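You operate a simulated robot arm through the tools that you are given. There is no shell and no other tool.

You are at the controls of a simulated robot arm. One attempt, no reset.

Task
Gauge both short cores and sort them into the GOOD and TIGHT bins.
Fine: try each with this bench's green plug gauge before it moves; the gauge goes back to its spot. Set down upright: green plug gauge of the packing bench.

It is judged by the outcome, as a careful person would: the job done as asked, and still so three seconds after it is handed in. It fails if anything else is knocked over, pushed out of place, dropped, spilled or broken.

Robot
A 7-joint arm with a two-finger parallel gripper, fixed in place. Base frame: the origin is on the floor under the middle of its stand, x ahead of it, y to its left, z up; the work surface is at about z = 0.82. Lengths are in m, angles in rad, forces in N, time in s.
With the tool pointing down near the work surface it reaches from about 0.28 to 0.7 m from the base axis. Its first joint turns from -2.897 to 2.897 rad. Payload 1.57 kg.
Tool frame: the origin (TCP) lies between the finger pads and is the grasp point; the fingertips stand 0.03 m ahead of it; z points along the fingers, y is the line along which they close. Largest opening 0.08 m; finger width 0.017, thickness 0.012; the body of the gripper, 0.04 by 0.082 m, starts 0.08 m behind the TCP.
Orientation is told as [roll, pitch, yaw] about the base's x, y, z axes, in that order, counted from this pose: with the fingers straight down and closing along the base's y, the tool's x points along the base's -x, its y along +y and its z along -z.

Tools
- The arm moves only by the tool drive_tool. Its argument "plan" is a list of rows, each an object of numbers (a shift or turn left out is 0, a gripper value left out holds the last): "ax", "ay", "az": the turn, a rotation vector about the tool's x, y, z in units of 5 degrees (1.0 is 5 degrees); "x", "y", "z": the shift along the tool's x, y, z in units of 50 mm (1.0 is 50 mm); "jaw": the finger opening in m, from 0 to 0.08. In form: [{"ax": .., "ay": .., "az": .., "x": .., "y": .., "z": .., "jaw": ..}, ...]. A call has 1 to 20 rows; each row shifts and turns the commanded pose from where the row before left it, along the tool's axes as they then stand. A call with a number of a shift or a turn outside -1 to 1 is refused whole. Each row takes 0.2 s and may step no farther than 0.05 m and 0.15 rad from the row before; otherwise, or with a gripper value out of range, the whole call is refused. A pose out of reach is approached as far as the arm can. The call stops where the force on the tool passes 40 N (or 10 N more than at its start, if that is more) or the arm is blocked; 0.2 s more then pass. The fingers move at their own pace (about 0.072 m/s each) and stop on an object; they squeeze with about 31 N. The grip force told is the motor's: it shows also when the fingers shut on nothing. Time passes only in rows, and 0.2 s behind the last, so rows that do not move let the fingers close. The reply holds the time, the measured pose of the TCP, the force on the tool along the base axes, the opening and the grip force, in the units named above and with some noise, with the torque about the TCP (base axes, N m) and any sound that the robot's microphone picked up.
- Cameras (640 x 400 px; columns grow to the right, rows downward): "scene" is fixed at [0.4069, -0.5036, 1.4018]; the picture's right is [0.93, -0.37, 0.00], its down [-0.23, -0.58, -0.78] and it looks along [0.29, 0.73, -0.62] (base axes); focal length 366 px, centre (320, 200). "wrist" rides on the gripper at [0.072, -0.007, -0.122] in the tool frame; the picture's right is [0.09, 1.00, 0.00], its down [-0.84, 0.08, -0.54] and it looks along [-0.54, 0.05, 0.84] (tool axes); focal length 238 px, centre (320, 200). There is no depth. A picture from a camera that has moved, and an enlarged one, comes with that camera's place and axes in the base frame and with its lens. The place of the scene camera against the robot may be out by one fixed shift of up to 0.018 m in any direction.
- snapshot(camera): a new picture of that camera. It takes no simulated time.
- lift_body(by): slides the trunk up (or, below 0, down) by that many m; the arm rides with it, the base frame stays. It gives what a move gives, with no picture.
- inspect(camera, box): a new picture of the part [left, top, right, bottom] of that camera's present view, enlarged. It takes no simulated time.
- close_job(): hands the job in; it is judged then, once.

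Nothing tells you positions but the pictures and the camera data. Unless the task says otherwise, let go and move clear before handing in.

The tools are called after "Request:" as a command line: name --argument value ..., lists and objects as JSON in quotes. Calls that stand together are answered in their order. drive_tool: Moves the arm, as the interface text tells. Its arguments: {"type":"object","properties":{"plan":{"type":"array"}},"required":["plan"]} The other tools are called the same way: lift_body (by) moves the trunk up or down; snapshot (camera) takes a picture; inspect (camera, box) takes an enlarged picture of a part of a camera's view; close_job () hands the job in.

At the start:

```text
clock: 0.0
tcp_pos: [0.5264, -0.0137, 1.1516]
orientation: [0.001, 0.002, 0.003]
wrist_force: [0.0, 0.1, 0.0]
moment: [-0.04, 0.02, -0.04]
grip_width: 0.0798
grip_force: 0.1
trunk travel left (down, up): [-0.375, 0.105]
```

scene: 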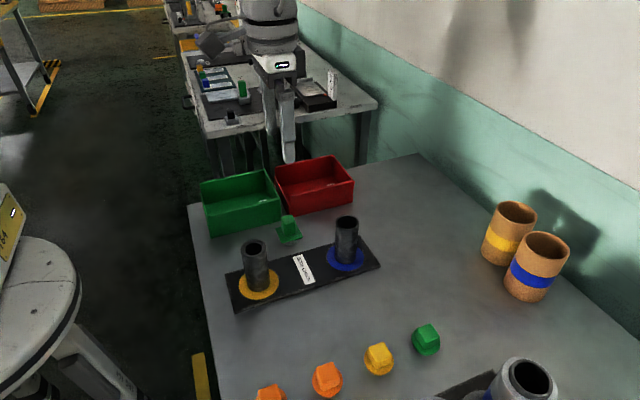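
wrist: 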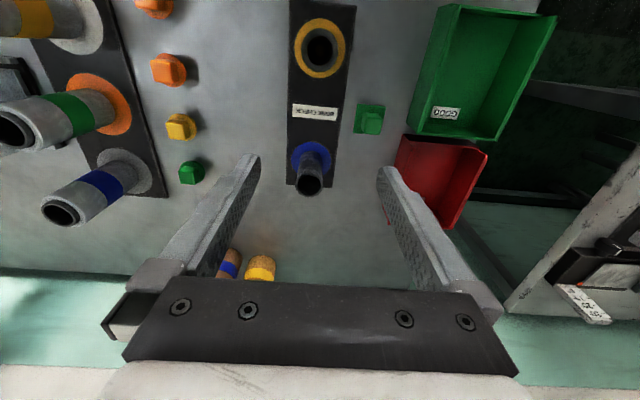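

I see a bench with a dark rack holding two short cores (yellow-ring and blue-ring spots), a green plug gauge near the green and red bins, and other green/orange/yellow items around. I'll look closer before moving.

Request:
inspect --camera "scene" --box '[180, 140, 400, 320]'

Request:
inspect --camera "wrist" --box '[260, 0, 580, 200]'

Request:
inspect --camera "scene" --box '[160, 0, 360, 140]'

Request:
inspect --camera "scene" --box '[240, 300, 600, 400]'

```text
2.22 times, centred on (290, 230) of scene
camera zoom: at [0.4069, -0.5036, 1.4018], right [0.93, -0.37, 0.0], down [-0.23, -0.58, -0.78], along [0.29, 0.73, -0.62], focal length 813 px, centre (387, 133)
```

zoom: 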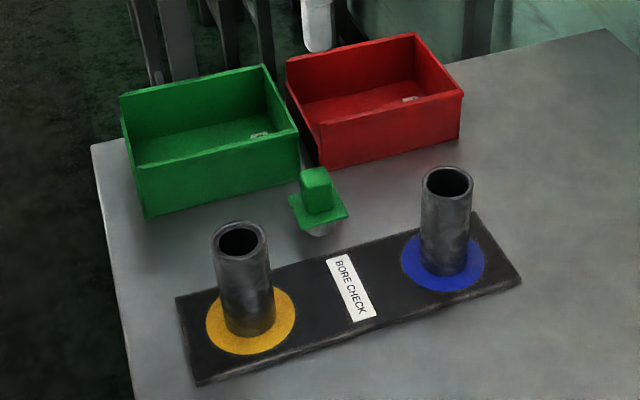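

```text
2.00 times, centred on (420, 100) of wrist
camera zoom: at [0.4547, -0.02, 1.2729], right [-0.09, 1.0, 0.0], down [0.84, 0.08, 0.54], along [0.54, 0.05, -0.84], focal length 477 px, centre (120, 400)
```

zoom: 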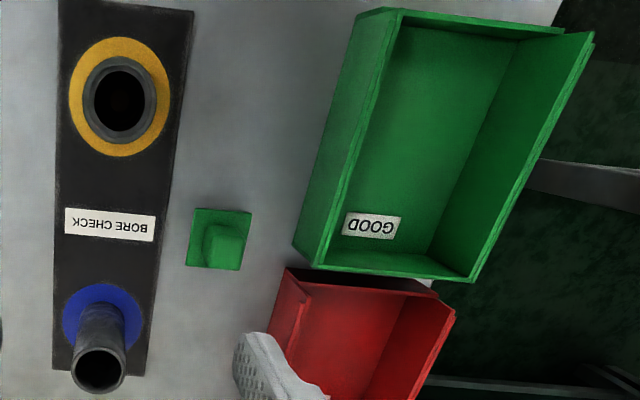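

```text
2.86 times, centred on (260, 70) of scene
camera zoom: at [0.4069, -0.5036, 1.4018], right [0.93, -0.37, 0.0], down [-0.23, -0.58, -0.78], along [0.29, 0.73, -0.62], focal length 1045 px, centre (491, 571)
```

zoom: 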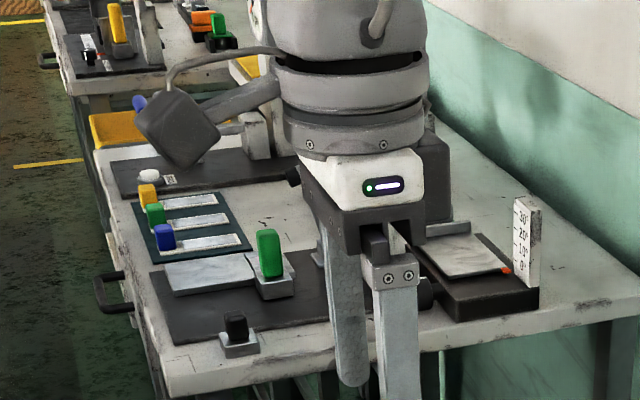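

```text
1.78 times, centred on (420, 350) of scene
camera zoom: at [0.4069, -0.5036, 1.4018], right [0.93, -0.37, 0.0], down [-0.23, -0.58, -0.78], along [0.29, 0.73, -0.62], focal length 650 px, centre (142, -67)
```

zoom: 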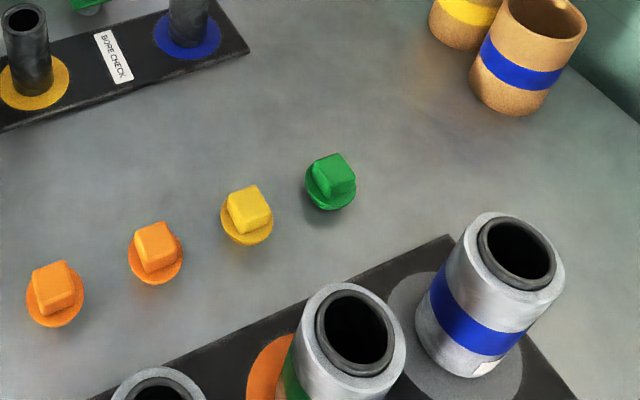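

The gauge with the square green flange appears at roughly (0.55, 0.065), the cores at about (0.46, -0.02) and (0.66, -0.02), and the bins at y of about 0.2. I'll bring the wrist camera nearer, still high above everything, to see the gauge and cores better.

Request:
drive_tool --plan '[{"x": 0.382, "y": 0.394, "z": 0.508}, {"x": 0.382, "y": 0.394, "z": 0.508}, {"x": 0.382, "y": 0.394, "z": 0.508}, {"x": 0.382, "y": 0.394, "z": 0.508}, {}]'

Request:
snapshot --camera "wrist"

Request:
snapshot --camera "scene"

```text
clock: 1.2
tcp_pos: [0.4502, 0.0646, 1.0478]
orientation: [0.001, 0.0, -0.001]
wrist_force: [-0.3, 0.9, 0.4]
moment: [0.02, 0.0, -0.02]
grip_width: 0.08
grip_force: 0.0
trunk travel left (down, up): [-0.375, 0.105]
```

```text
taken
camera wrist: at [0.3776, 0.0578, 1.1706], right [-0.09, 1.0, 0.0], down [0.84, 0.08, 0.54], along [0.54, 0.05, -0.84], focal length 238 px, centre (320, 200)
```

wrist: 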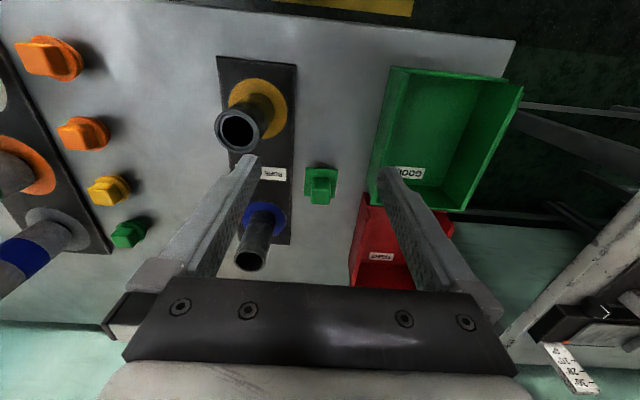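

```text
taken
```

scene: 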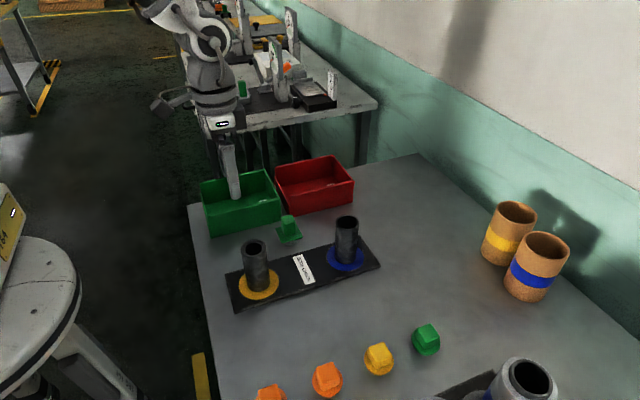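

Request:
inspect --camera "wrist" --box '[200, 50, 360, 280]'

Request:
inspect --camera "wrist" --box '[280, 150, 360, 220]'

Request:
inspect --camera "scene" --box '[260, 190, 330, 260]'

Request:
inspect --camera "wrist" --box '[340, 50, 530, 300]'

Request:
inspect --camera "wrist" --box '[0, 20, 160, 260]'

```text
1.74 times, centred on (280, 165) of wrist
camera zoom: at [0.3776, 0.0578, 1.1706], right [-0.09, 1.0, 0.0], down [0.84, 0.08, 0.54], along [0.54, 0.05, -0.84], focal length 414 px, centre (390, 261)
```

zoom: 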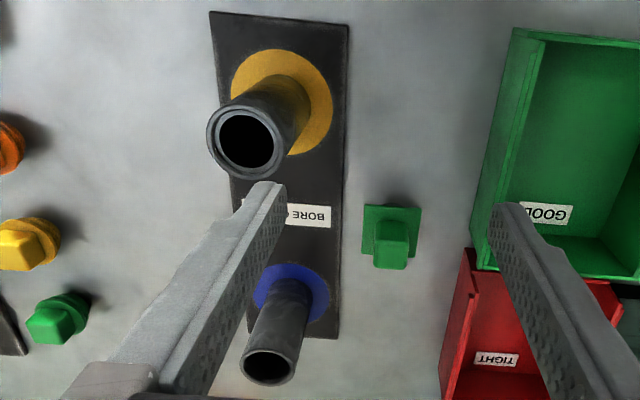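

```text
5.71 times, centred on (320, 185) of wrist
camera zoom: at [0.3776, 0.0578, 1.1706], right [-0.09, 1.0, 0.0], down [0.84, 0.08, 0.54], along [0.54, 0.05, -0.84], focal length 1362 px, centre (320, 286)
```

zoom: 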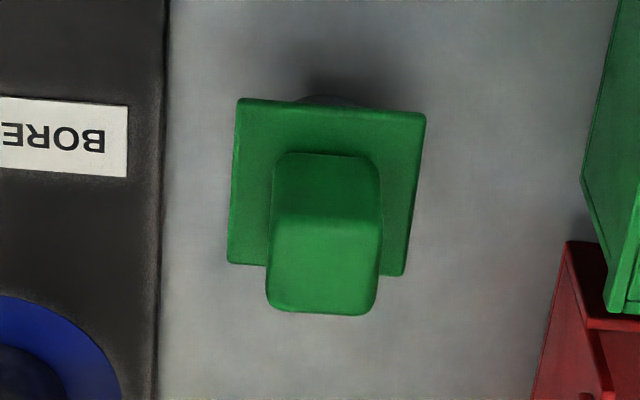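

```text
5.71 times, centred on (295, 225) of scene
camera zoom: at [0.4069, -0.5036, 1.4018], right [0.93, -0.37, 0.0], down [-0.23, -0.58, -0.78], along [0.29, 0.73, -0.62], focal length 2091 px, centre (463, 57)
```

zoom: 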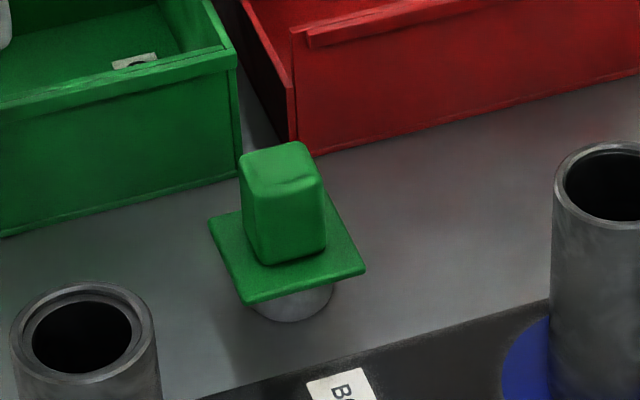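

```text
1.60 times, centred on (435, 175) of wrist
camera zoom: at [0.3776, 0.0578, 1.1706], right [-0.09, 1.0, 0.0], down [0.84, 0.08, 0.54], along [0.54, 0.05, -0.84], focal length 381 px, centre (136, 240)
```

zoom: 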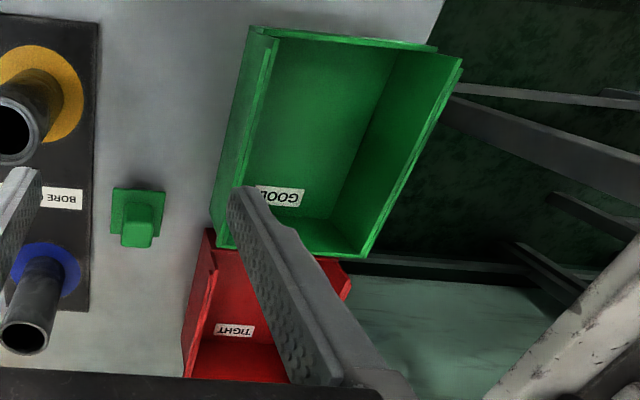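

```text
1.67 times, centred on (80, 140) of wrist
camera zoom: at [0.3776, 0.0578, 1.1706], right [-0.09, 1.0, 0.0], down [0.84, 0.08, 0.54], along [0.54, 0.05, -0.84], focal length 397 px, centre (720, 300)
```

zoom: 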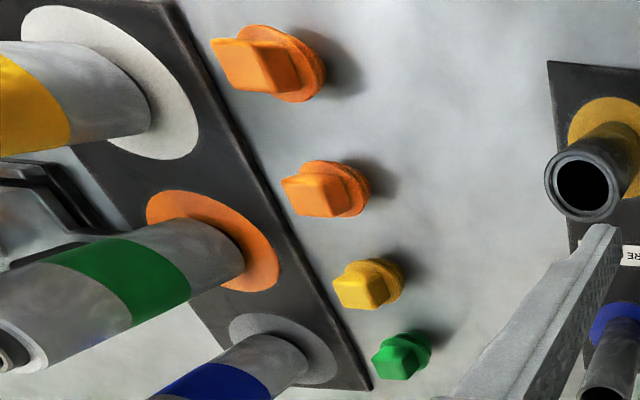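

The gauge stands on its steel plug at about (0.549, 0.073), with its handle top near z 0.895. I'm enlarging the cores to measure them before I pick anything up.

Request:
inspect --camera "scene" --box '[225, 230, 295, 310]'

Request:
inspect --camera "scene" --box '[315, 205, 385, 285]'

Request:
inspect --camera "scene" --box '[190, 140, 370, 250]'

Request:
inspect --camera "scene" --box '[395, 310, 455, 370]'

```text
5.00 times, centred on (260, 270) of scene
camera zoom: at [0.4069, -0.5036, 1.4018], right [0.93, -0.37, 0.0], down [-0.23, -0.58, -0.78], along [0.29, 0.73, -0.62], focal length 1829 px, centre (620, -150)
```

zoom: 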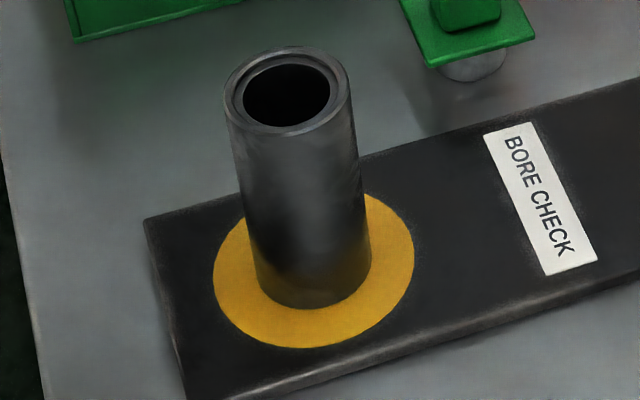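

```text
5.00 times, centred on (350, 245) of scene
camera zoom: at [0.4069, -0.5036, 1.4018], right [0.93, -0.37, 0.0], down [-0.23, -0.58, -0.78], along [0.29, 0.73, -0.62], focal length 1829 px, centre (170, -25)
```

zoom: 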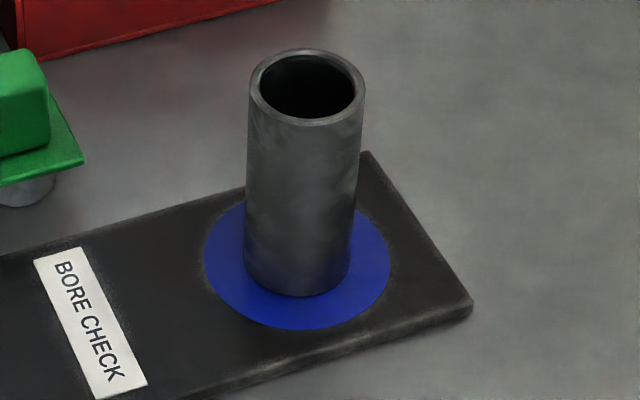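

```text
3.56 times, centred on (280, 195) of scene
camera zoom: at [0.4069, -0.5036, 1.4018], right [0.93, -0.37, 0.0], down [-0.23, -0.58, -0.78], along [0.29, 0.73, -0.62], focal length 1301 px, centre (462, 218)
```

zoom: 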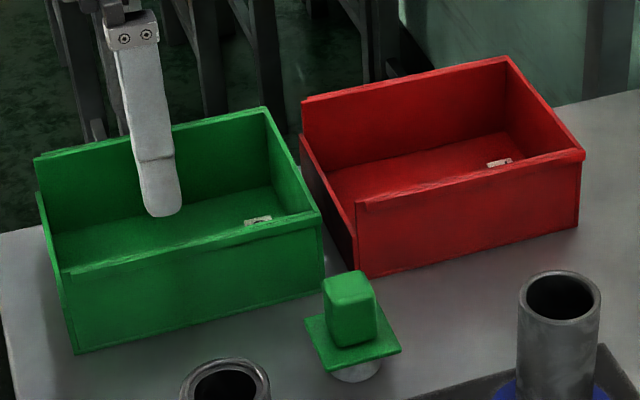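

```text
6.67 times, centred on (425, 340) of scene
camera zoom: at [0.4069, -0.5036, 1.4018], right [0.93, -0.37, 0.0], down [-0.23, -0.58, -0.78], along [0.29, 0.73, -0.62], focal length 2439 px, centre (-380, -733)
```

zoom: 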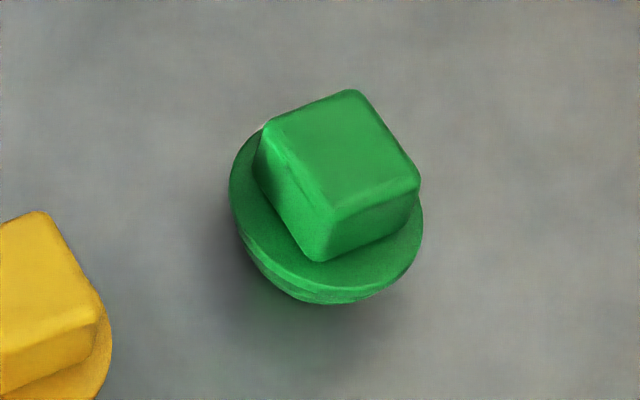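

The square-flanged gauge with the steel plug is at about (0.548, 0.074). The row of round-flanged pieces looks like end caps. I'll move above the gauge with the jaws open and check the alignment before descending.

Request:
drive_tool --plan '[{"x": -0.652, "y": 0.063, "z": 0.385}, {"x": -0.652, "y": 0.063, "z": 0.385}, {"x": -0.652, "y": 0.063, "z": 0.385}, {}, {}]'

Request:
snapshot --camera "wrist"

Request:
inspect --camera "scene" --box '[250, 150, 350, 260]'

Request:
inspect --camera "wrist" --box '[240, 140, 400, 280]'

```text
clock: 2.4
tcp_pos: [0.5474, 0.0759, 0.9902]
orientation: [0.0, 0.0, -0.001]
wrist_force: [-0.2, 0.4, -0.1]
moment: [-0.01, 0.0, -0.01]
grip_width: 0.0801
grip_force: 0.1
trunk travel left (down, up): [-0.375, 0.105]
```

```text
taken
camera wrist: at [0.4762, 0.0682, 1.1124], right [-0.09, 1.0, 0.0], down [0.84, 0.08, 0.54], along [0.54, 0.05, -0.84], focal length 238 px, centre (320, 200)
```

wrist: 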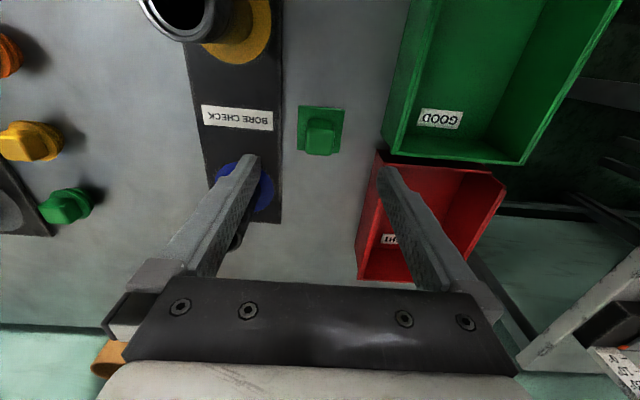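

```text
3.64 times, centred on (300, 205) of scene
camera zoom: at [0.4069, -0.5036, 1.4018], right [0.93, -0.37, 0.0], down [-0.23, -0.58, -0.78], along [0.29, 0.73, -0.62], focal length 1330 px, centre (393, 182)
```

zoom: 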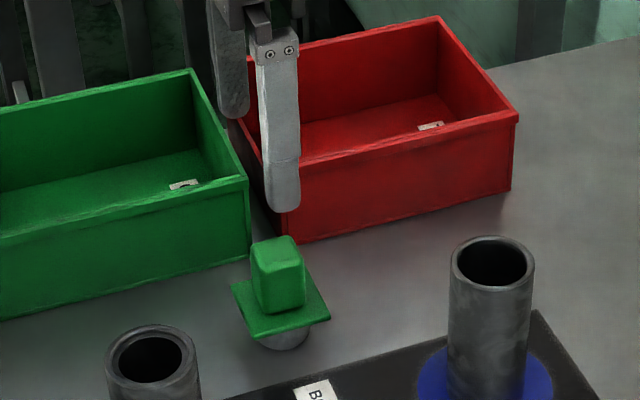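

```text
2.86 times, centred on (320, 210) of wrist
camera zoom: at [0.4762, 0.0682, 1.1124], right [-0.09, 1.0, 0.0], down [0.84, 0.08, 0.54], along [0.54, 0.05, -0.84], focal length 681 px, centre (320, 171)
```

zoom: 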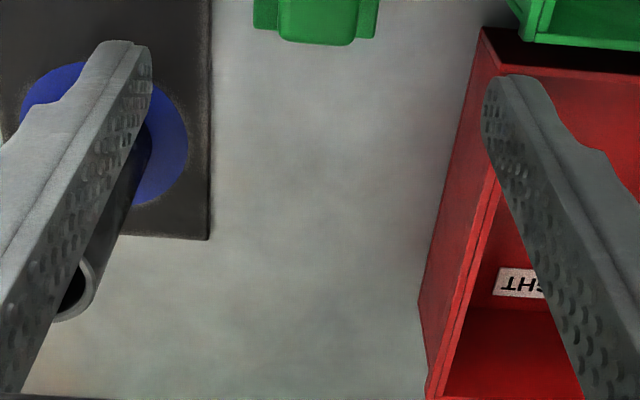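

Request:
inspect --camera "wrist" --box '[280, 90, 360, 170]'

```text
5.00 times, centred on (320, 130) of wrist
camera zoom: at [0.4762, 0.0682, 1.1124], right [-0.09, 1.0, 0.0], down [0.84, 0.08, 0.54], along [0.54, 0.05, -0.84], focal length 1192 px, centre (320, 550)
```

zoom: 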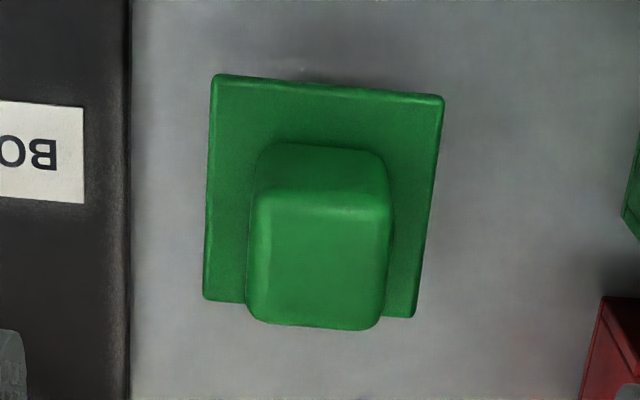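

The gauge now triangulates to about x 0.553, y 0.0745, with its flange top near z 0.845 and handle top near 0.884. I'm descending partway to confirm.

Request:
drive_tool --plan '[{"x": -0.06, "y": -0.014, "z": 0.6}, {"x": -0.06, "y": -0.014, "z": 0.6}, {}]'

Request:
inspect --camera "wrist" --box '[240, 60, 400, 200]'

Request:
inspect --camera "scene" --box '[250, 180, 350, 260]'

```text
clock: 3.2
tcp_pos: [0.5538, 0.0737, 0.9306]
orientation: [-0.001, 0.0, 0.002]
wrist_force: [0.0, -0.2, -0.2]
moment: [0.01, 0.0, 0.03]
grip_width: 0.0801
grip_force: 0.1
trunk travel left (down, up): [-0.375, 0.105]
```

```text
2.86 times, centred on (320, 130) of wrist
camera zoom: at [0.4823, 0.0672, 1.0526], right [-0.09, 1.0, 0.0], down [0.84, 0.08, 0.54], along [0.54, 0.05, -0.84], focal length 681 px, centre (320, 400)
```

zoom: 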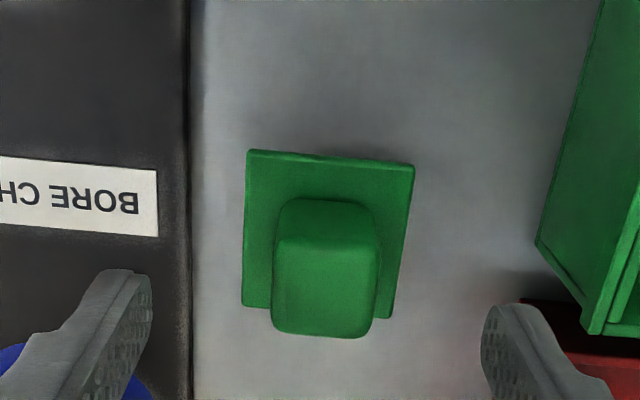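

```text
5.00 times, centred on (300, 220) of scene
camera zoom: at [0.4069, -0.5036, 1.4018], right [0.93, -0.37, 0.0], down [-0.23, -0.58, -0.78], along [0.29, 0.73, -0.62], focal length 1829 px, centre (420, 100)
```

zoom: 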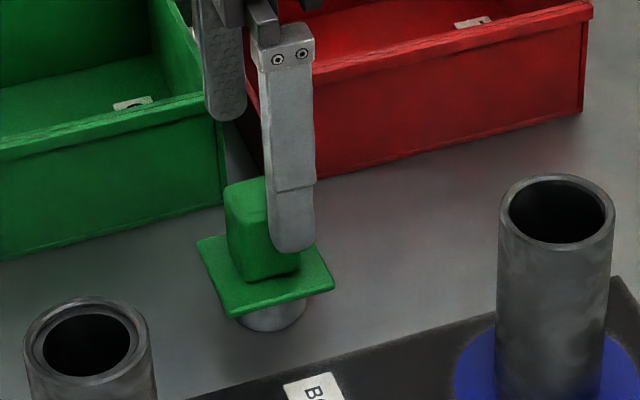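

The gauge reads (0.555, 0.075), so I'm lowering the open fingers around its handle to just above the flange, then closing.

Request:
drive_tool --plan '[{"x": -0.02, "y": 0.03, "z": 0.4}, {"z": 0.4}, {"z": 0.22}, {}]'

Request:
inspect --camera "wrist" --box '[220, 80, 420, 230]'

Request:
inspect --camera "scene" --box '[250, 180, 350, 260]'

```text
clock: 4.2
tcp_pos: [0.5559, 0.0759, 0.8819]
orientation: [0.0, 0.001, 0.0]
wrist_force: [0.1, -0.3, -0.5]
moment: [0.02, 0.03, 0.05]
grip_width: 0.0799
grip_force: 0.1
trunk travel left (down, up): [-0.375, 0.105]
```

```text
2.67 times, centred on (320, 155) of wrist
camera zoom: at [0.4839, 0.0695, 1.0027], right [-0.09, 1.0, 0.0], down [0.84, 0.08, 0.54], along [0.54, 0.05, -0.84], focal length 636 px, centre (320, 320)
```

zoom: 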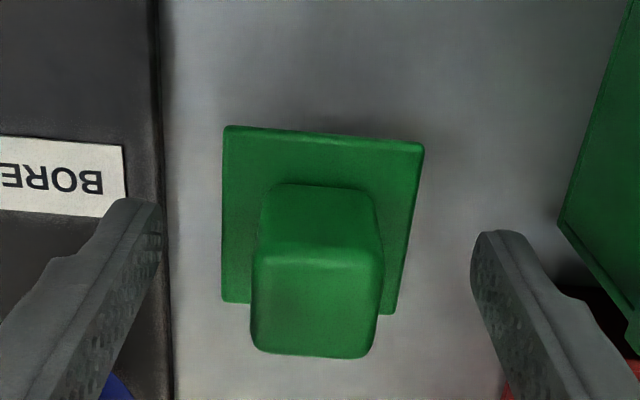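

```text
5.00 times, centred on (300, 220) of scene
camera zoom: at [0.4069, -0.5036, 1.4018], right [0.93, -0.37, 0.0], down [-0.23, -0.58, -0.78], along [0.29, 0.73, -0.62], focal length 1829 px, centre (420, 100)
```

zoom: 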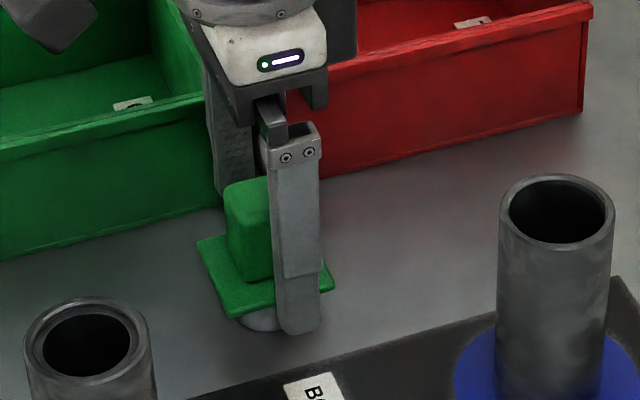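

The handle is centred between the fingers, with the tips several millimetres above the flange. Closing the jaws now.

Request:
drive_tool --plan '[{"jaw": 0.03}, {"jaw": 0.02}, {"jaw": 0.01}, {"jaw": 0.0}, {}, {}]'

Request:
inspect --camera "wrist" --box '[220, 80, 420, 230]'

Request:
inspect --camera "scene" --box '[250, 180, 350, 260]'

```text
clock: 5.6
tcp_pos: [0.5559, 0.0755, 0.8804]
orientation: [-0.001, 0.001, 0.002]
wrist_force: [-0.1, -0.7, 0.0]
moment: [-0.02, -0.03, 0.0]
grip_width: 0.0277
grip_force: 30.9
trunk travel left (down, up): [-0.375, 0.105]
```

```text
2.67 times, centred on (320, 155) of wrist
camera zoom: at [0.4838, 0.0695, 1.0027], right [-0.09, 1.0, 0.0], down [0.84, 0.08, 0.54], along [0.54, 0.05, -0.84], focal length 636 px, centre (320, 320)
```

zoom: 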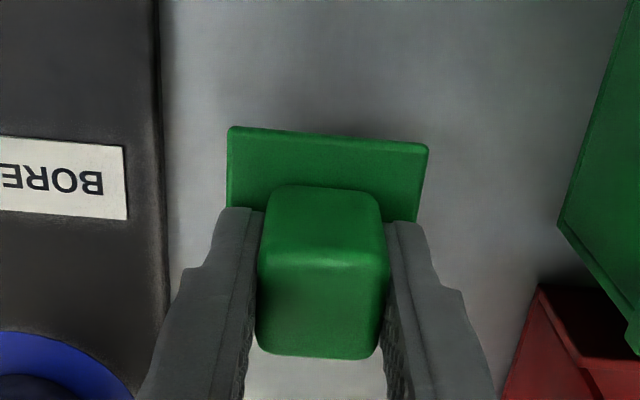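

```text
5.00 times, centred on (300, 220) of scene
camera zoom: at [0.4069, -0.5036, 1.4018], right [0.93, -0.37, 0.0], down [-0.23, -0.58, -0.78], along [0.29, 0.73, -0.62], focal length 1829 px, centre (420, 100)
```

zoom: 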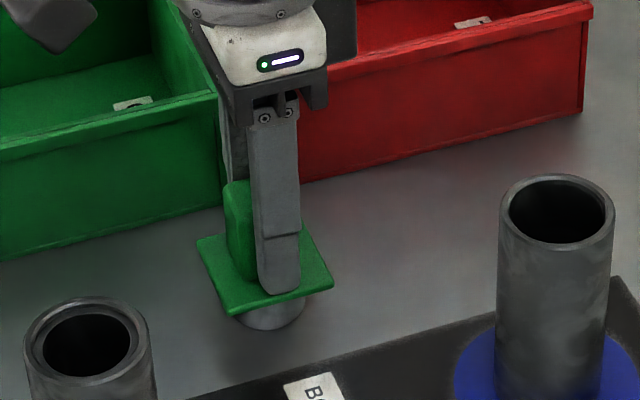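

I have the gauge gripped at its handle (28 mm wide). Next I lift it straight up 0.15 m, clear of the core tops, and look again.

Request:
drive_tool --plan '[{"z": -0.3}, {"z": -0.7}, {"z": -0.8}, {"z": -0.8}, {"z": -0.4}, {}]'

Request:
snapshot --camera "wrist"

Request:
inspect --camera "scene" --box '[240, 120, 360, 260]'

Request:
inspect --camera "wrist" --box '[150, 20, 310, 240]'

```text
clock: 7.0
tcp_pos: [0.5549, 0.0763, 1.031]
orientation: [-0.001, -0.001, 0.002]
wrist_force: [0.0, -0.1, -1.7]
moment: [0.01, 0.02, 0.02]
grip_width: 0.0274
grip_force: 31.3
trunk travel left (down, up): [-0.375, 0.105]
```

```text
taken
camera wrist: at [0.4826, 0.0685, 1.1528], right [-0.09, 1.0, 0.0], down [0.84, 0.08, 0.54], along [0.54, 0.05, -0.84], focal length 238 px, centre (320, 200)
```

wrist: 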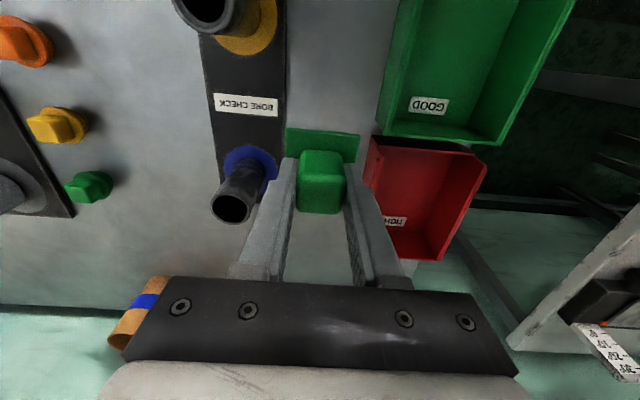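

```text
2.86 times, centred on (300, 190) of scene
camera zoom: at [0.4069, -0.5036, 1.4018], right [0.93, -0.37, 0.0], down [-0.23, -0.58, -0.78], along [0.29, 0.73, -0.62], focal length 1045 px, centre (377, 229)
```

zoom: 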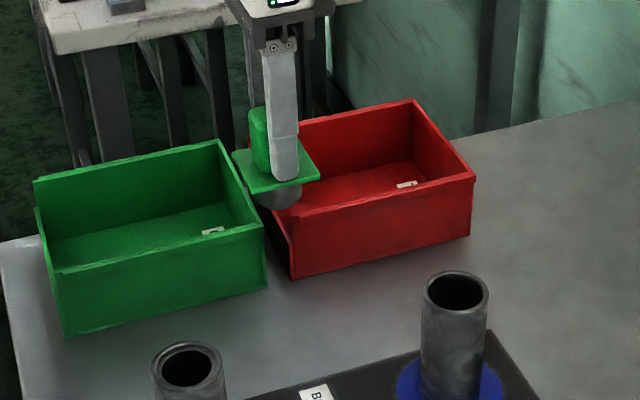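

```text
1.82 times, centred on (230, 130) of wrist
camera zoom: at [0.4826, 0.0685, 1.1528], right [-0.09, 1.0, 0.0], down [0.84, 0.08, 0.54], along [0.54, 0.05, -0.84], focal length 433 px, centre (484, 327)
```

zoom: 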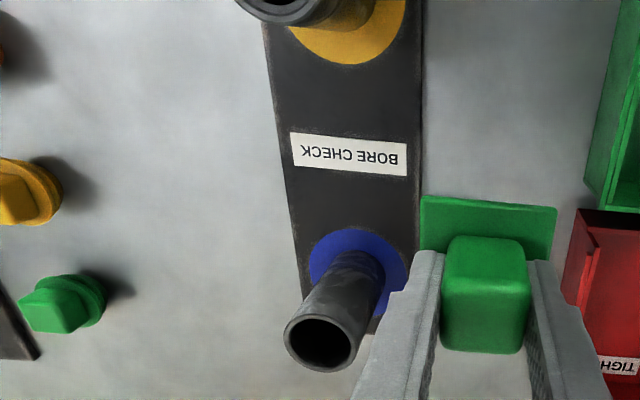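

The gauge is lifted cleanly. I'm moving it over the blue-spot core at about (0.640, -0.017), still 4 cm above it, to check the alignment in both cameras.

Request:
drive_tool --plan '[{"x": -0.43, "y": -0.456}, {"x": -0.43, "y": -0.456}, {"x": -0.43, "y": -0.456}, {"x": -0.43, "y": -0.456}, {}, {}]'

Request:
inspect --camera "wrist" --box '[240, 80, 400, 240]'

Request:
inspect --camera "scene" --box '[300, 160, 400, 280]'

```text
clock: 8.4
tcp_pos: [0.6431, -0.017, 1.0308]
orientation: [0.0, 0.001, 0.001]
wrist_force: [1.2, 0.8, -1.1]
moment: [0.01, -0.04, 0.0]
grip_width: 0.0279
grip_force: 31.2
trunk travel left (down, up): [-0.375, 0.105]
```

```text
2.50 times, centred on (320, 160) of wrist
camera zoom: at [0.5707, -0.0232, 1.1528], right [-0.09, 1.0, 0.0], down [0.84, 0.08, 0.54], along [0.54, 0.05, -0.84], focal length 596 px, centre (320, 300)
```

zoom: 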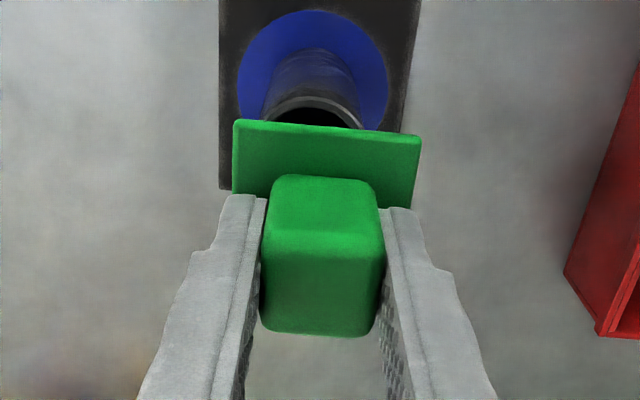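

```text
3.33 times, centred on (350, 220) of scene
camera zoom: at [0.4069, -0.5036, 1.4018], right [0.93, -0.37, 0.0], down [-0.23, -0.58, -0.78], along [0.29, 0.73, -0.62], focal length 1220 px, centre (220, 133)
```

zoom: 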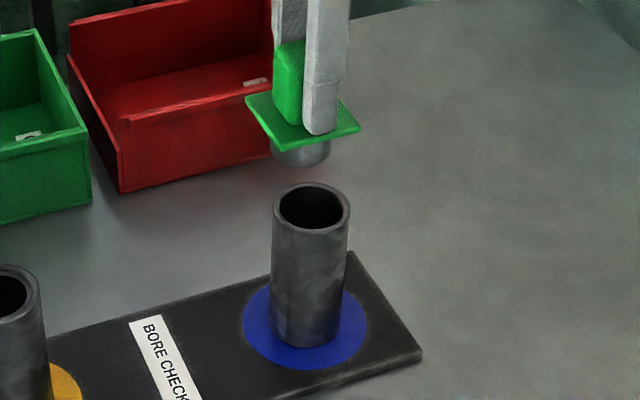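

Request:
inspect --camera "wrist" --box '[290, 95, 350, 145]'

Request:
inspect --camera "scene" --box '[360, 180, 420, 240]'

Request:
inspect --camera "scene" --box '[370, 185, 410, 235]'

```text
8.00 times, centred on (320, 120) of wrist
camera zoom: at [0.5707, -0.0232, 1.1528], right [-0.09, 1.0, 0.0], down [0.84, 0.08, 0.54], along [0.54, 0.05, -0.84], focal length 1907 px, centre (320, 840)
```

zoom: 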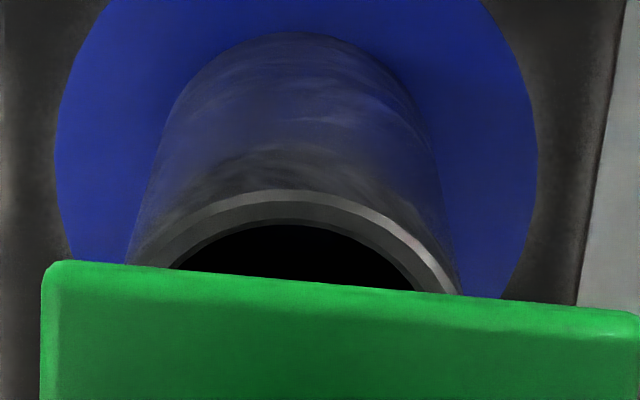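

```text
6.67 times, centred on (390, 210) of scene
camera zoom: at [0.4069, -0.5036, 1.4018], right [0.93, -0.37, 0.0], down [-0.23, -0.58, -0.78], along [0.29, 0.73, -0.62], focal length 2439 px, centre (-147, 133)
```

zoom: 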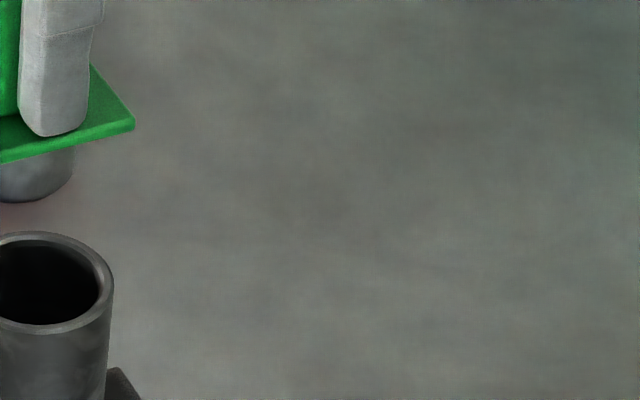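

```text
8.00 times, centred on (390, 210) of scene
camera zoom: at [0.4069, -0.5036, 1.4018], right [0.93, -0.37, 0.0], down [-0.23, -0.58, -0.78], along [0.29, 0.73, -0.62], focal length 2927 px, centre (-240, 120)
```

zoom: 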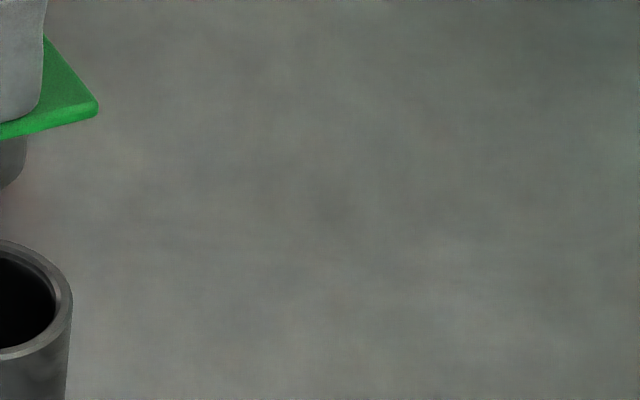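

Request:
inspect --camera "scene" --box '[322, 185, 372, 240]'

```text
7.27 times, centred on (347, 212) of scene
camera zoom: at [0.4069, -0.5036, 1.4018], right [0.93, -0.37, 0.0], down [-0.23, -0.58, -0.78], along [0.29, 0.73, -0.62], focal length 2661 px, centre (124, 109)
```

zoom: 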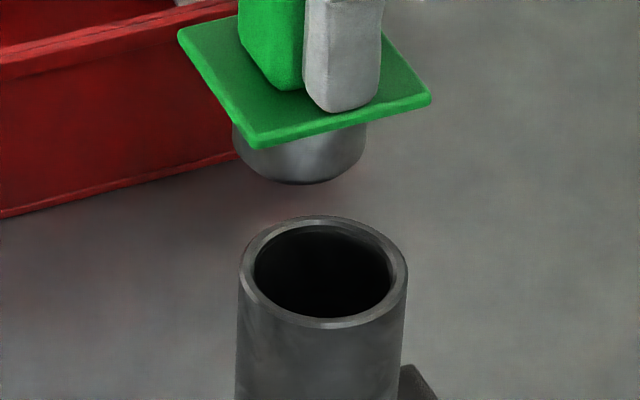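

Comparing both views, the core axis is about 7 mm further in x and 4 mm further in -y than the plug, and the plug (about 34.6 mm) is slightly smaller than this bore (about 37 mm). I'll correct that, drop to about 1.5 cm above, and re-measure.

Request:
drive_tool --plan '[{"x": -0.136, "y": -0.076}, {"z": 0.25}, {"z": 0.25}, {}, {}]'

Request:
inspect --camera "wrist" --box '[290, 95, 350, 145]'

Request:
inspect --camera "scene" --box '[322, 185, 372, 240]'

```text
clock: 9.6
tcp_pos: [0.6476, -0.0195, 1.0046]
orientation: [-0.002, 0.0, 0.001]
wrist_force: [-0.7, 0.8, -0.9]
moment: [0.0, 0.03, -0.04]
grip_width: 0.0275
grip_force: 30.7
trunk travel left (down, up): [-0.375, 0.105]
```

```text
8.00 times, centred on (320, 120) of wrist
camera zoom: at [0.576, -0.0262, 1.1276], right [-0.09, 1.0, 0.0], down [0.84, 0.08, 0.54], along [0.54, 0.05, -0.84], focal length 1907 px, centre (320, 840)
```

zoom: 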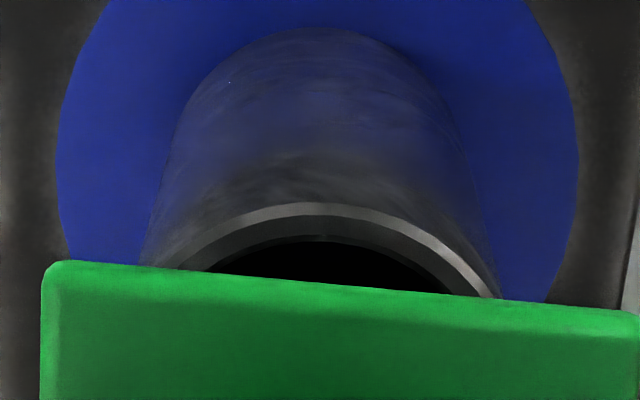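

```text
7.27 times, centred on (347, 212) of scene
camera zoom: at [0.4069, -0.5036, 1.4018], right [0.93, -0.37, 0.0], down [-0.23, -0.58, -0.78], along [0.29, 0.73, -0.62], focal length 2661 px, centre (124, 109)
```

zoom: 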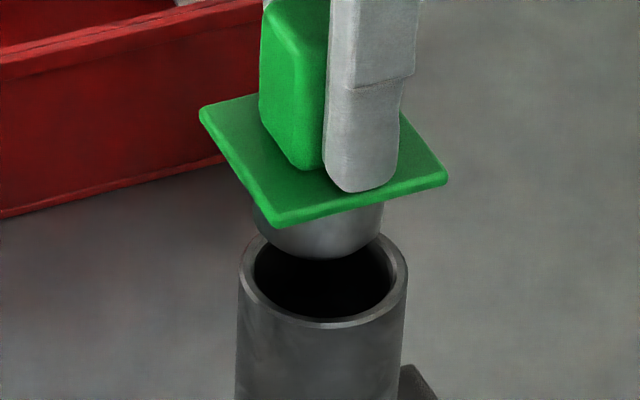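

Request:
inspect --camera "wrist" --box '[295, 112, 345, 136]'

Request:
inspect --camera "scene" --box '[332, 200, 364, 230]'

```text
12.80 times, centred on (320, 124) of wrist
camera zoom: at [0.576, -0.0262, 1.1276], right [-0.09, 1.0, 0.0], down [0.84, 0.08, 0.54], along [0.54, 0.05, -0.84], focal length 3051 px, centre (320, 1173)
```

zoom: 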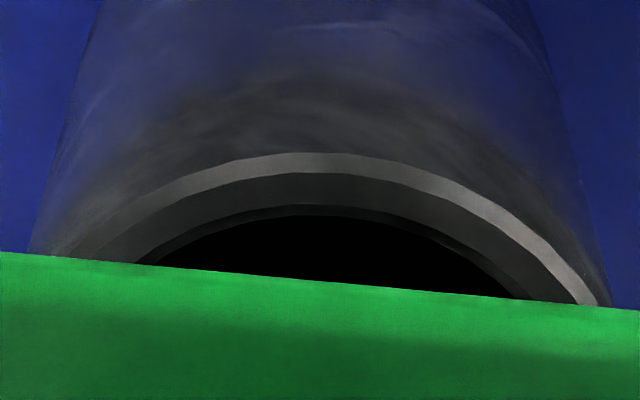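

```text
13.33 times, centred on (348, 215) of scene
camera zoom: at [0.4069, -0.5036, 1.4018], right [0.93, -0.37, 0.0], down [-0.23, -0.58, -0.78], along [0.29, 0.73, -0.62], focal length 4878 px, centre (-53, 0)
```

zoom: 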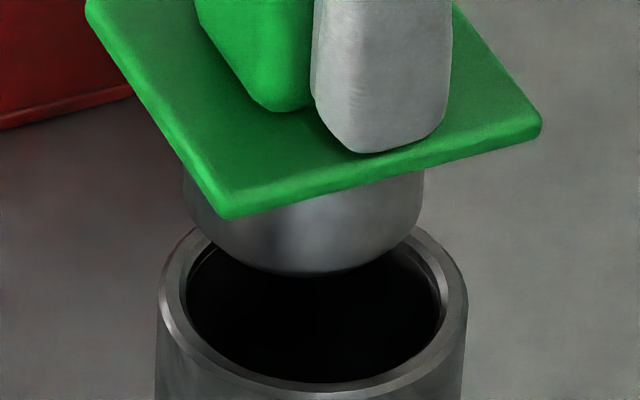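

The remaining offset is about +2.4 mm in x and -0.5 mm in y. I'll correct it, come down 1 cm to just above the rim, and check again.

Request:
drive_tool --plan '[{"x": -0.048, "y": -0.01}, {"z": 0.1}, {"z": 0.1}, {}, {}]'

Request:
inspect --camera "wrist" --box '[295, 112, 345, 136]'

Request:
inspect --camera "scene" --box '[332, 200, 364, 230]'

```text
clock: 10.8
tcp_pos: [0.65, -0.0205, 0.9971]
orientation: [0.001, -0.001, 0.003]
wrist_force: [0.8, 0.8, -1.2]
moment: [0.01, -0.04, 0.0]
grip_width: 0.0276
grip_force: 30.9
trunk travel left (down, up): [-0.375, 0.105]
```

```text
12.80 times, centred on (320, 124) of wrist
camera zoom: at [0.5781, -0.027, 1.1176], right [-0.09, 1.0, 0.0], down [0.84, 0.08, 0.54], along [0.54, 0.05, -0.84], focal length 3051 px, centre (320, 1173)
```

zoom: 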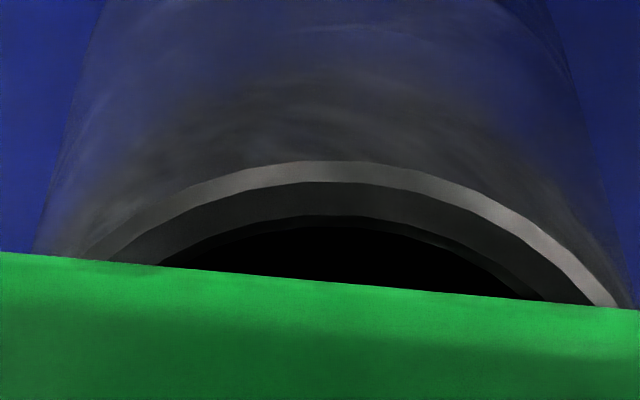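

```text
13.33 times, centred on (348, 215) of scene
camera zoom: at [0.4069, -0.5036, 1.4018], right [0.93, -0.37, 0.0], down [-0.23, -0.58, -0.78], along [0.29, 0.73, -0.62], focal length 4878 px, centre (-53, 0)
```

zoom: 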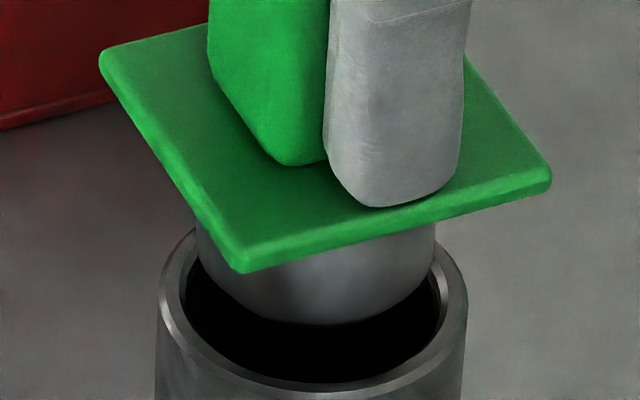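

Both views now show the plug centred over the blue-spot core to within about half a millimetre. I'm lowering in small steps and watching the force.

Request:
drive_tool --plan '[{"z": 0.04}, {"z": 0.04}, {"z": 0.04}, {"z": 0.04}, {}]'

Request:
inspect --camera "scene" --box '[332, 200, 364, 230]'

Request:
inspect --camera "wrist" --box '[295, 112, 345, 136]'

```text
clock: 12.0
tcp_pos: [0.6517, -0.0209, 0.9873]
orientation: [0.001, -0.001, 0.003]
wrist_force: [-0.5, -0.6, -1.5]
moment: [0.01, 0.0, 0.01]
grip_width: 0.0276
grip_force: 30.7
trunk travel left (down, up): [-0.375, 0.105]
```

```text
13.33 times, centred on (348, 215) of scene
camera zoom: at [0.4069, -0.5036, 1.4018], right [0.93, -0.37, 0.0], down [-0.23, -0.58, -0.78], along [0.29, 0.73, -0.62], focal length 4878 px, centre (-53, 0)
```

zoom: 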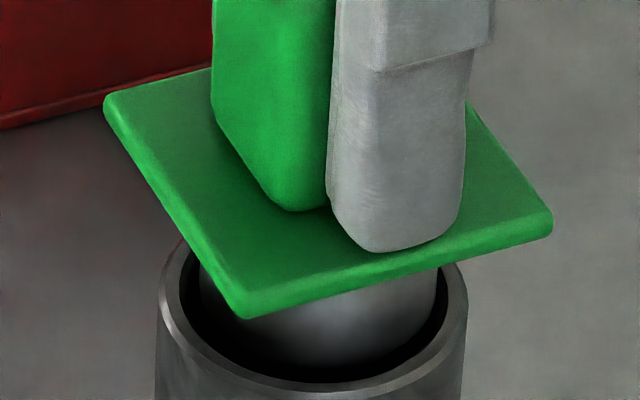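

```text
12.80 times, centred on (320, 124) of wrist
camera zoom: at [0.5787, -0.0276, 1.1095], right [-0.09, 1.0, 0.0], down [0.84, 0.08, 0.54], along [0.54, 0.05, -0.84], focal length 3051 px, centre (320, 1173)
```

zoom: 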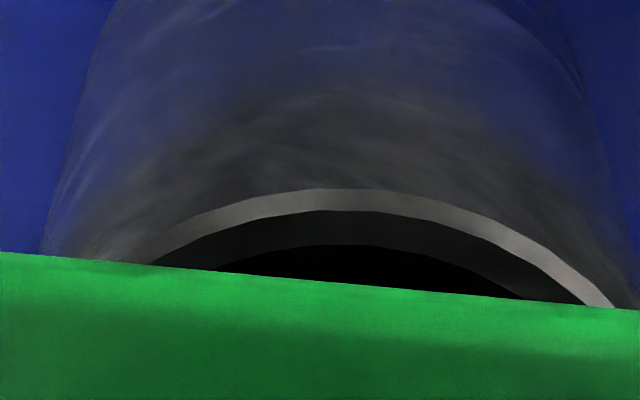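

The plug tip is at rim level with no contact. I'm making a sub-millimetre correction (-0.5 mm in x, +0.9 mm in y) and continuing down slowly.

Request:
drive_tool --plan '[{"x": 0.01, "y": 0.018}, {}, {"z": 0.03}, {"z": 0.03}, {}]'

Request:
inspect --camera "scene" --box '[332, 200, 364, 230]'

Request:
inspect --camera "wrist" --box '[295, 112, 345, 136]'

```text
clock: 13.2
tcp_pos: [0.6506, -0.0197, 0.9843]
orientation: [-0.001, 0.0, 0.001]
wrist_force: [1.4, 0.6, -1.4]
moment: [-0.03, 0.02, -0.03]
grip_width: 0.0274
grip_force: 31.1
trunk travel left (down, up): [-0.375, 0.105]
```

```text
13.33 times, centred on (348, 215) of scene
camera zoom: at [0.4069, -0.5036, 1.4018], right [0.93, -0.37, 0.0], down [-0.23, -0.58, -0.78], along [0.29, 0.73, -0.62], focal length 4878 px, centre (-53, 0)
```

zoom: 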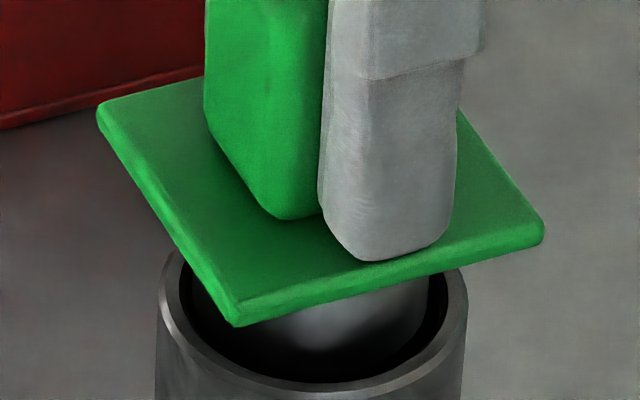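

```text
12.80 times, centred on (320, 124) of wrist
camera zoom: at [0.5783, -0.0261, 1.1068], right [-0.09, 1.0, 0.0], down [0.84, 0.08, 0.54], along [0.54, 0.05, -0.84], focal length 3051 px, centre (320, 1173)
```

zoom: 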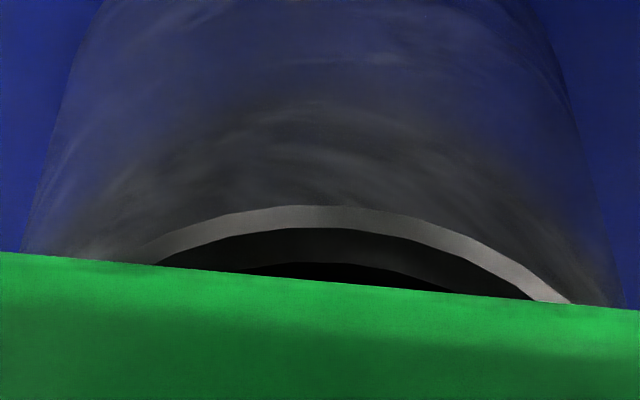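

No contact force so far, and the plug tip appears to be just inside the bore. I'm nudging 0.4 mm and going deeper.

Request:
drive_tool --plan '[{"x": -0.008}, {}, {"z": 0.04}, {"z": 0.04}, {"z": 0.04}, {}]'

Request:
inspect --camera "scene" --box '[332, 200, 364, 230]'

Request:
inspect --camera "wrist" --box '[295, 112, 345, 136]'

```text
clock: 14.6
tcp_pos: [0.6504, -0.0192, 0.9782]
orientation: [0.001, 0.001, 0.001]
wrist_force: [-0.2, -0.3, -2.0]
moment: [0.01, 0.0, 0.0]
grip_width: 0.0277
grip_force: 30.7
trunk travel left (down, up): [-0.375, 0.105]
```

```text
13.33 times, centred on (348, 215) of scene
camera zoom: at [0.4069, -0.5036, 1.4018], right [0.93, -0.37, 0.0], down [-0.23, -0.58, -0.78], along [0.29, 0.73, -0.62], focal length 4878 px, centre (-53, 0)
```

zoom: 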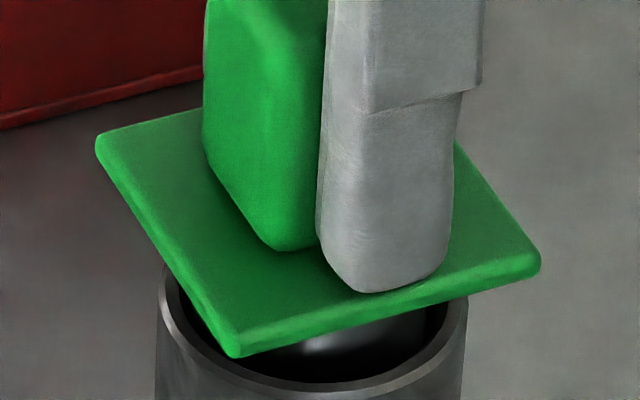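

```text
12.80 times, centred on (320, 124) of wrist
camera zoom: at [0.5782, -0.0262, 1.1009], right [-0.09, 1.0, 0.0], down [0.84, 0.08, 0.54], along [0.54, 0.05, -0.84], focal length 3051 px, centre (320, 1173)
```

zoom: 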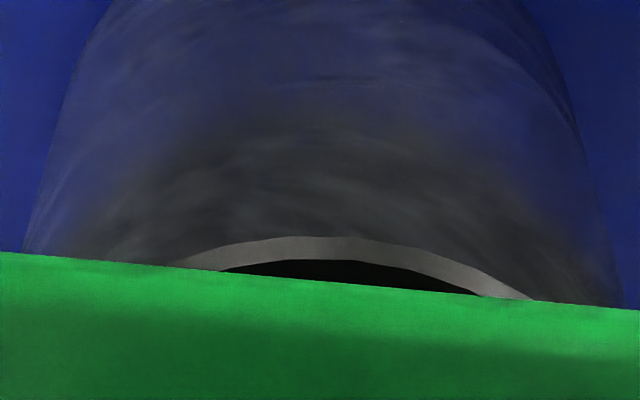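

The plug is going in about 1 cm with no resistance. I'm nudging +0.6 mm in x to stay centred and inserting it to near full depth.

Request:
drive_tool --plan '[{"x": -0.014}, {}, {"z": 0.04}, {"z": 0.04}, {"z": 0.04}, {}]'

Request:
inspect --camera "scene" --box '[322, 190, 372, 260]'

Request:
inspect --camera "wrist" --box '[295, 112, 345, 136]'

```text
clock: 16.0
tcp_pos: [0.6511, -0.0187, 0.9732]
orientation: [0.0, 0.0, 0.001]
wrist_force: [-0.5, -0.1, -1.1]
moment: [-0.02, 0.03, 0.0]
grip_width: 0.0277
grip_force: 30.3
trunk travel left (down, up): [-0.375, 0.105]
```

```text
5.71 times, centred on (347, 225) of scene
camera zoom: at [0.4069, -0.5036, 1.4018], right [0.93, -0.37, 0.0], down [-0.23, -0.58, -0.78], along [0.29, 0.73, -0.62], focal length 2091 px, centre (166, 57)
```

zoom: 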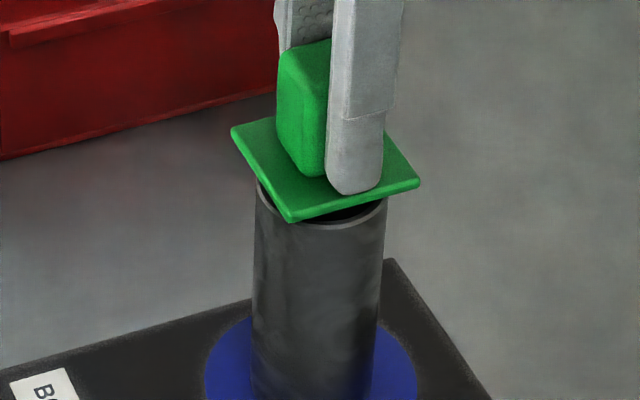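

```text
12.80 times, centred on (320, 124) of wrist
camera zoom: at [0.5787, -0.0261, 1.095], right [-0.09, 1.0, 0.0], down [0.84, 0.08, 0.54], along [0.54, 0.05, -0.84], focal length 3051 px, centre (320, 1173)
```

zoom: 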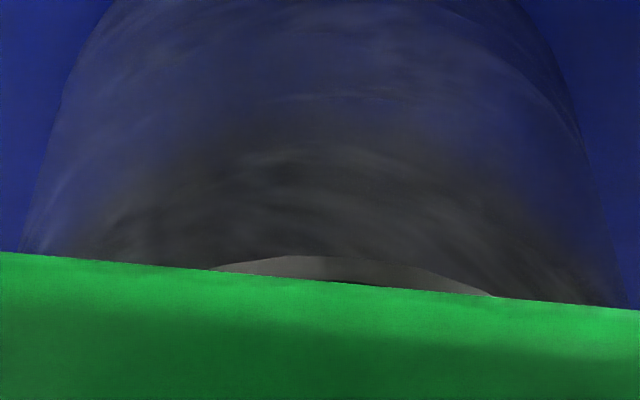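

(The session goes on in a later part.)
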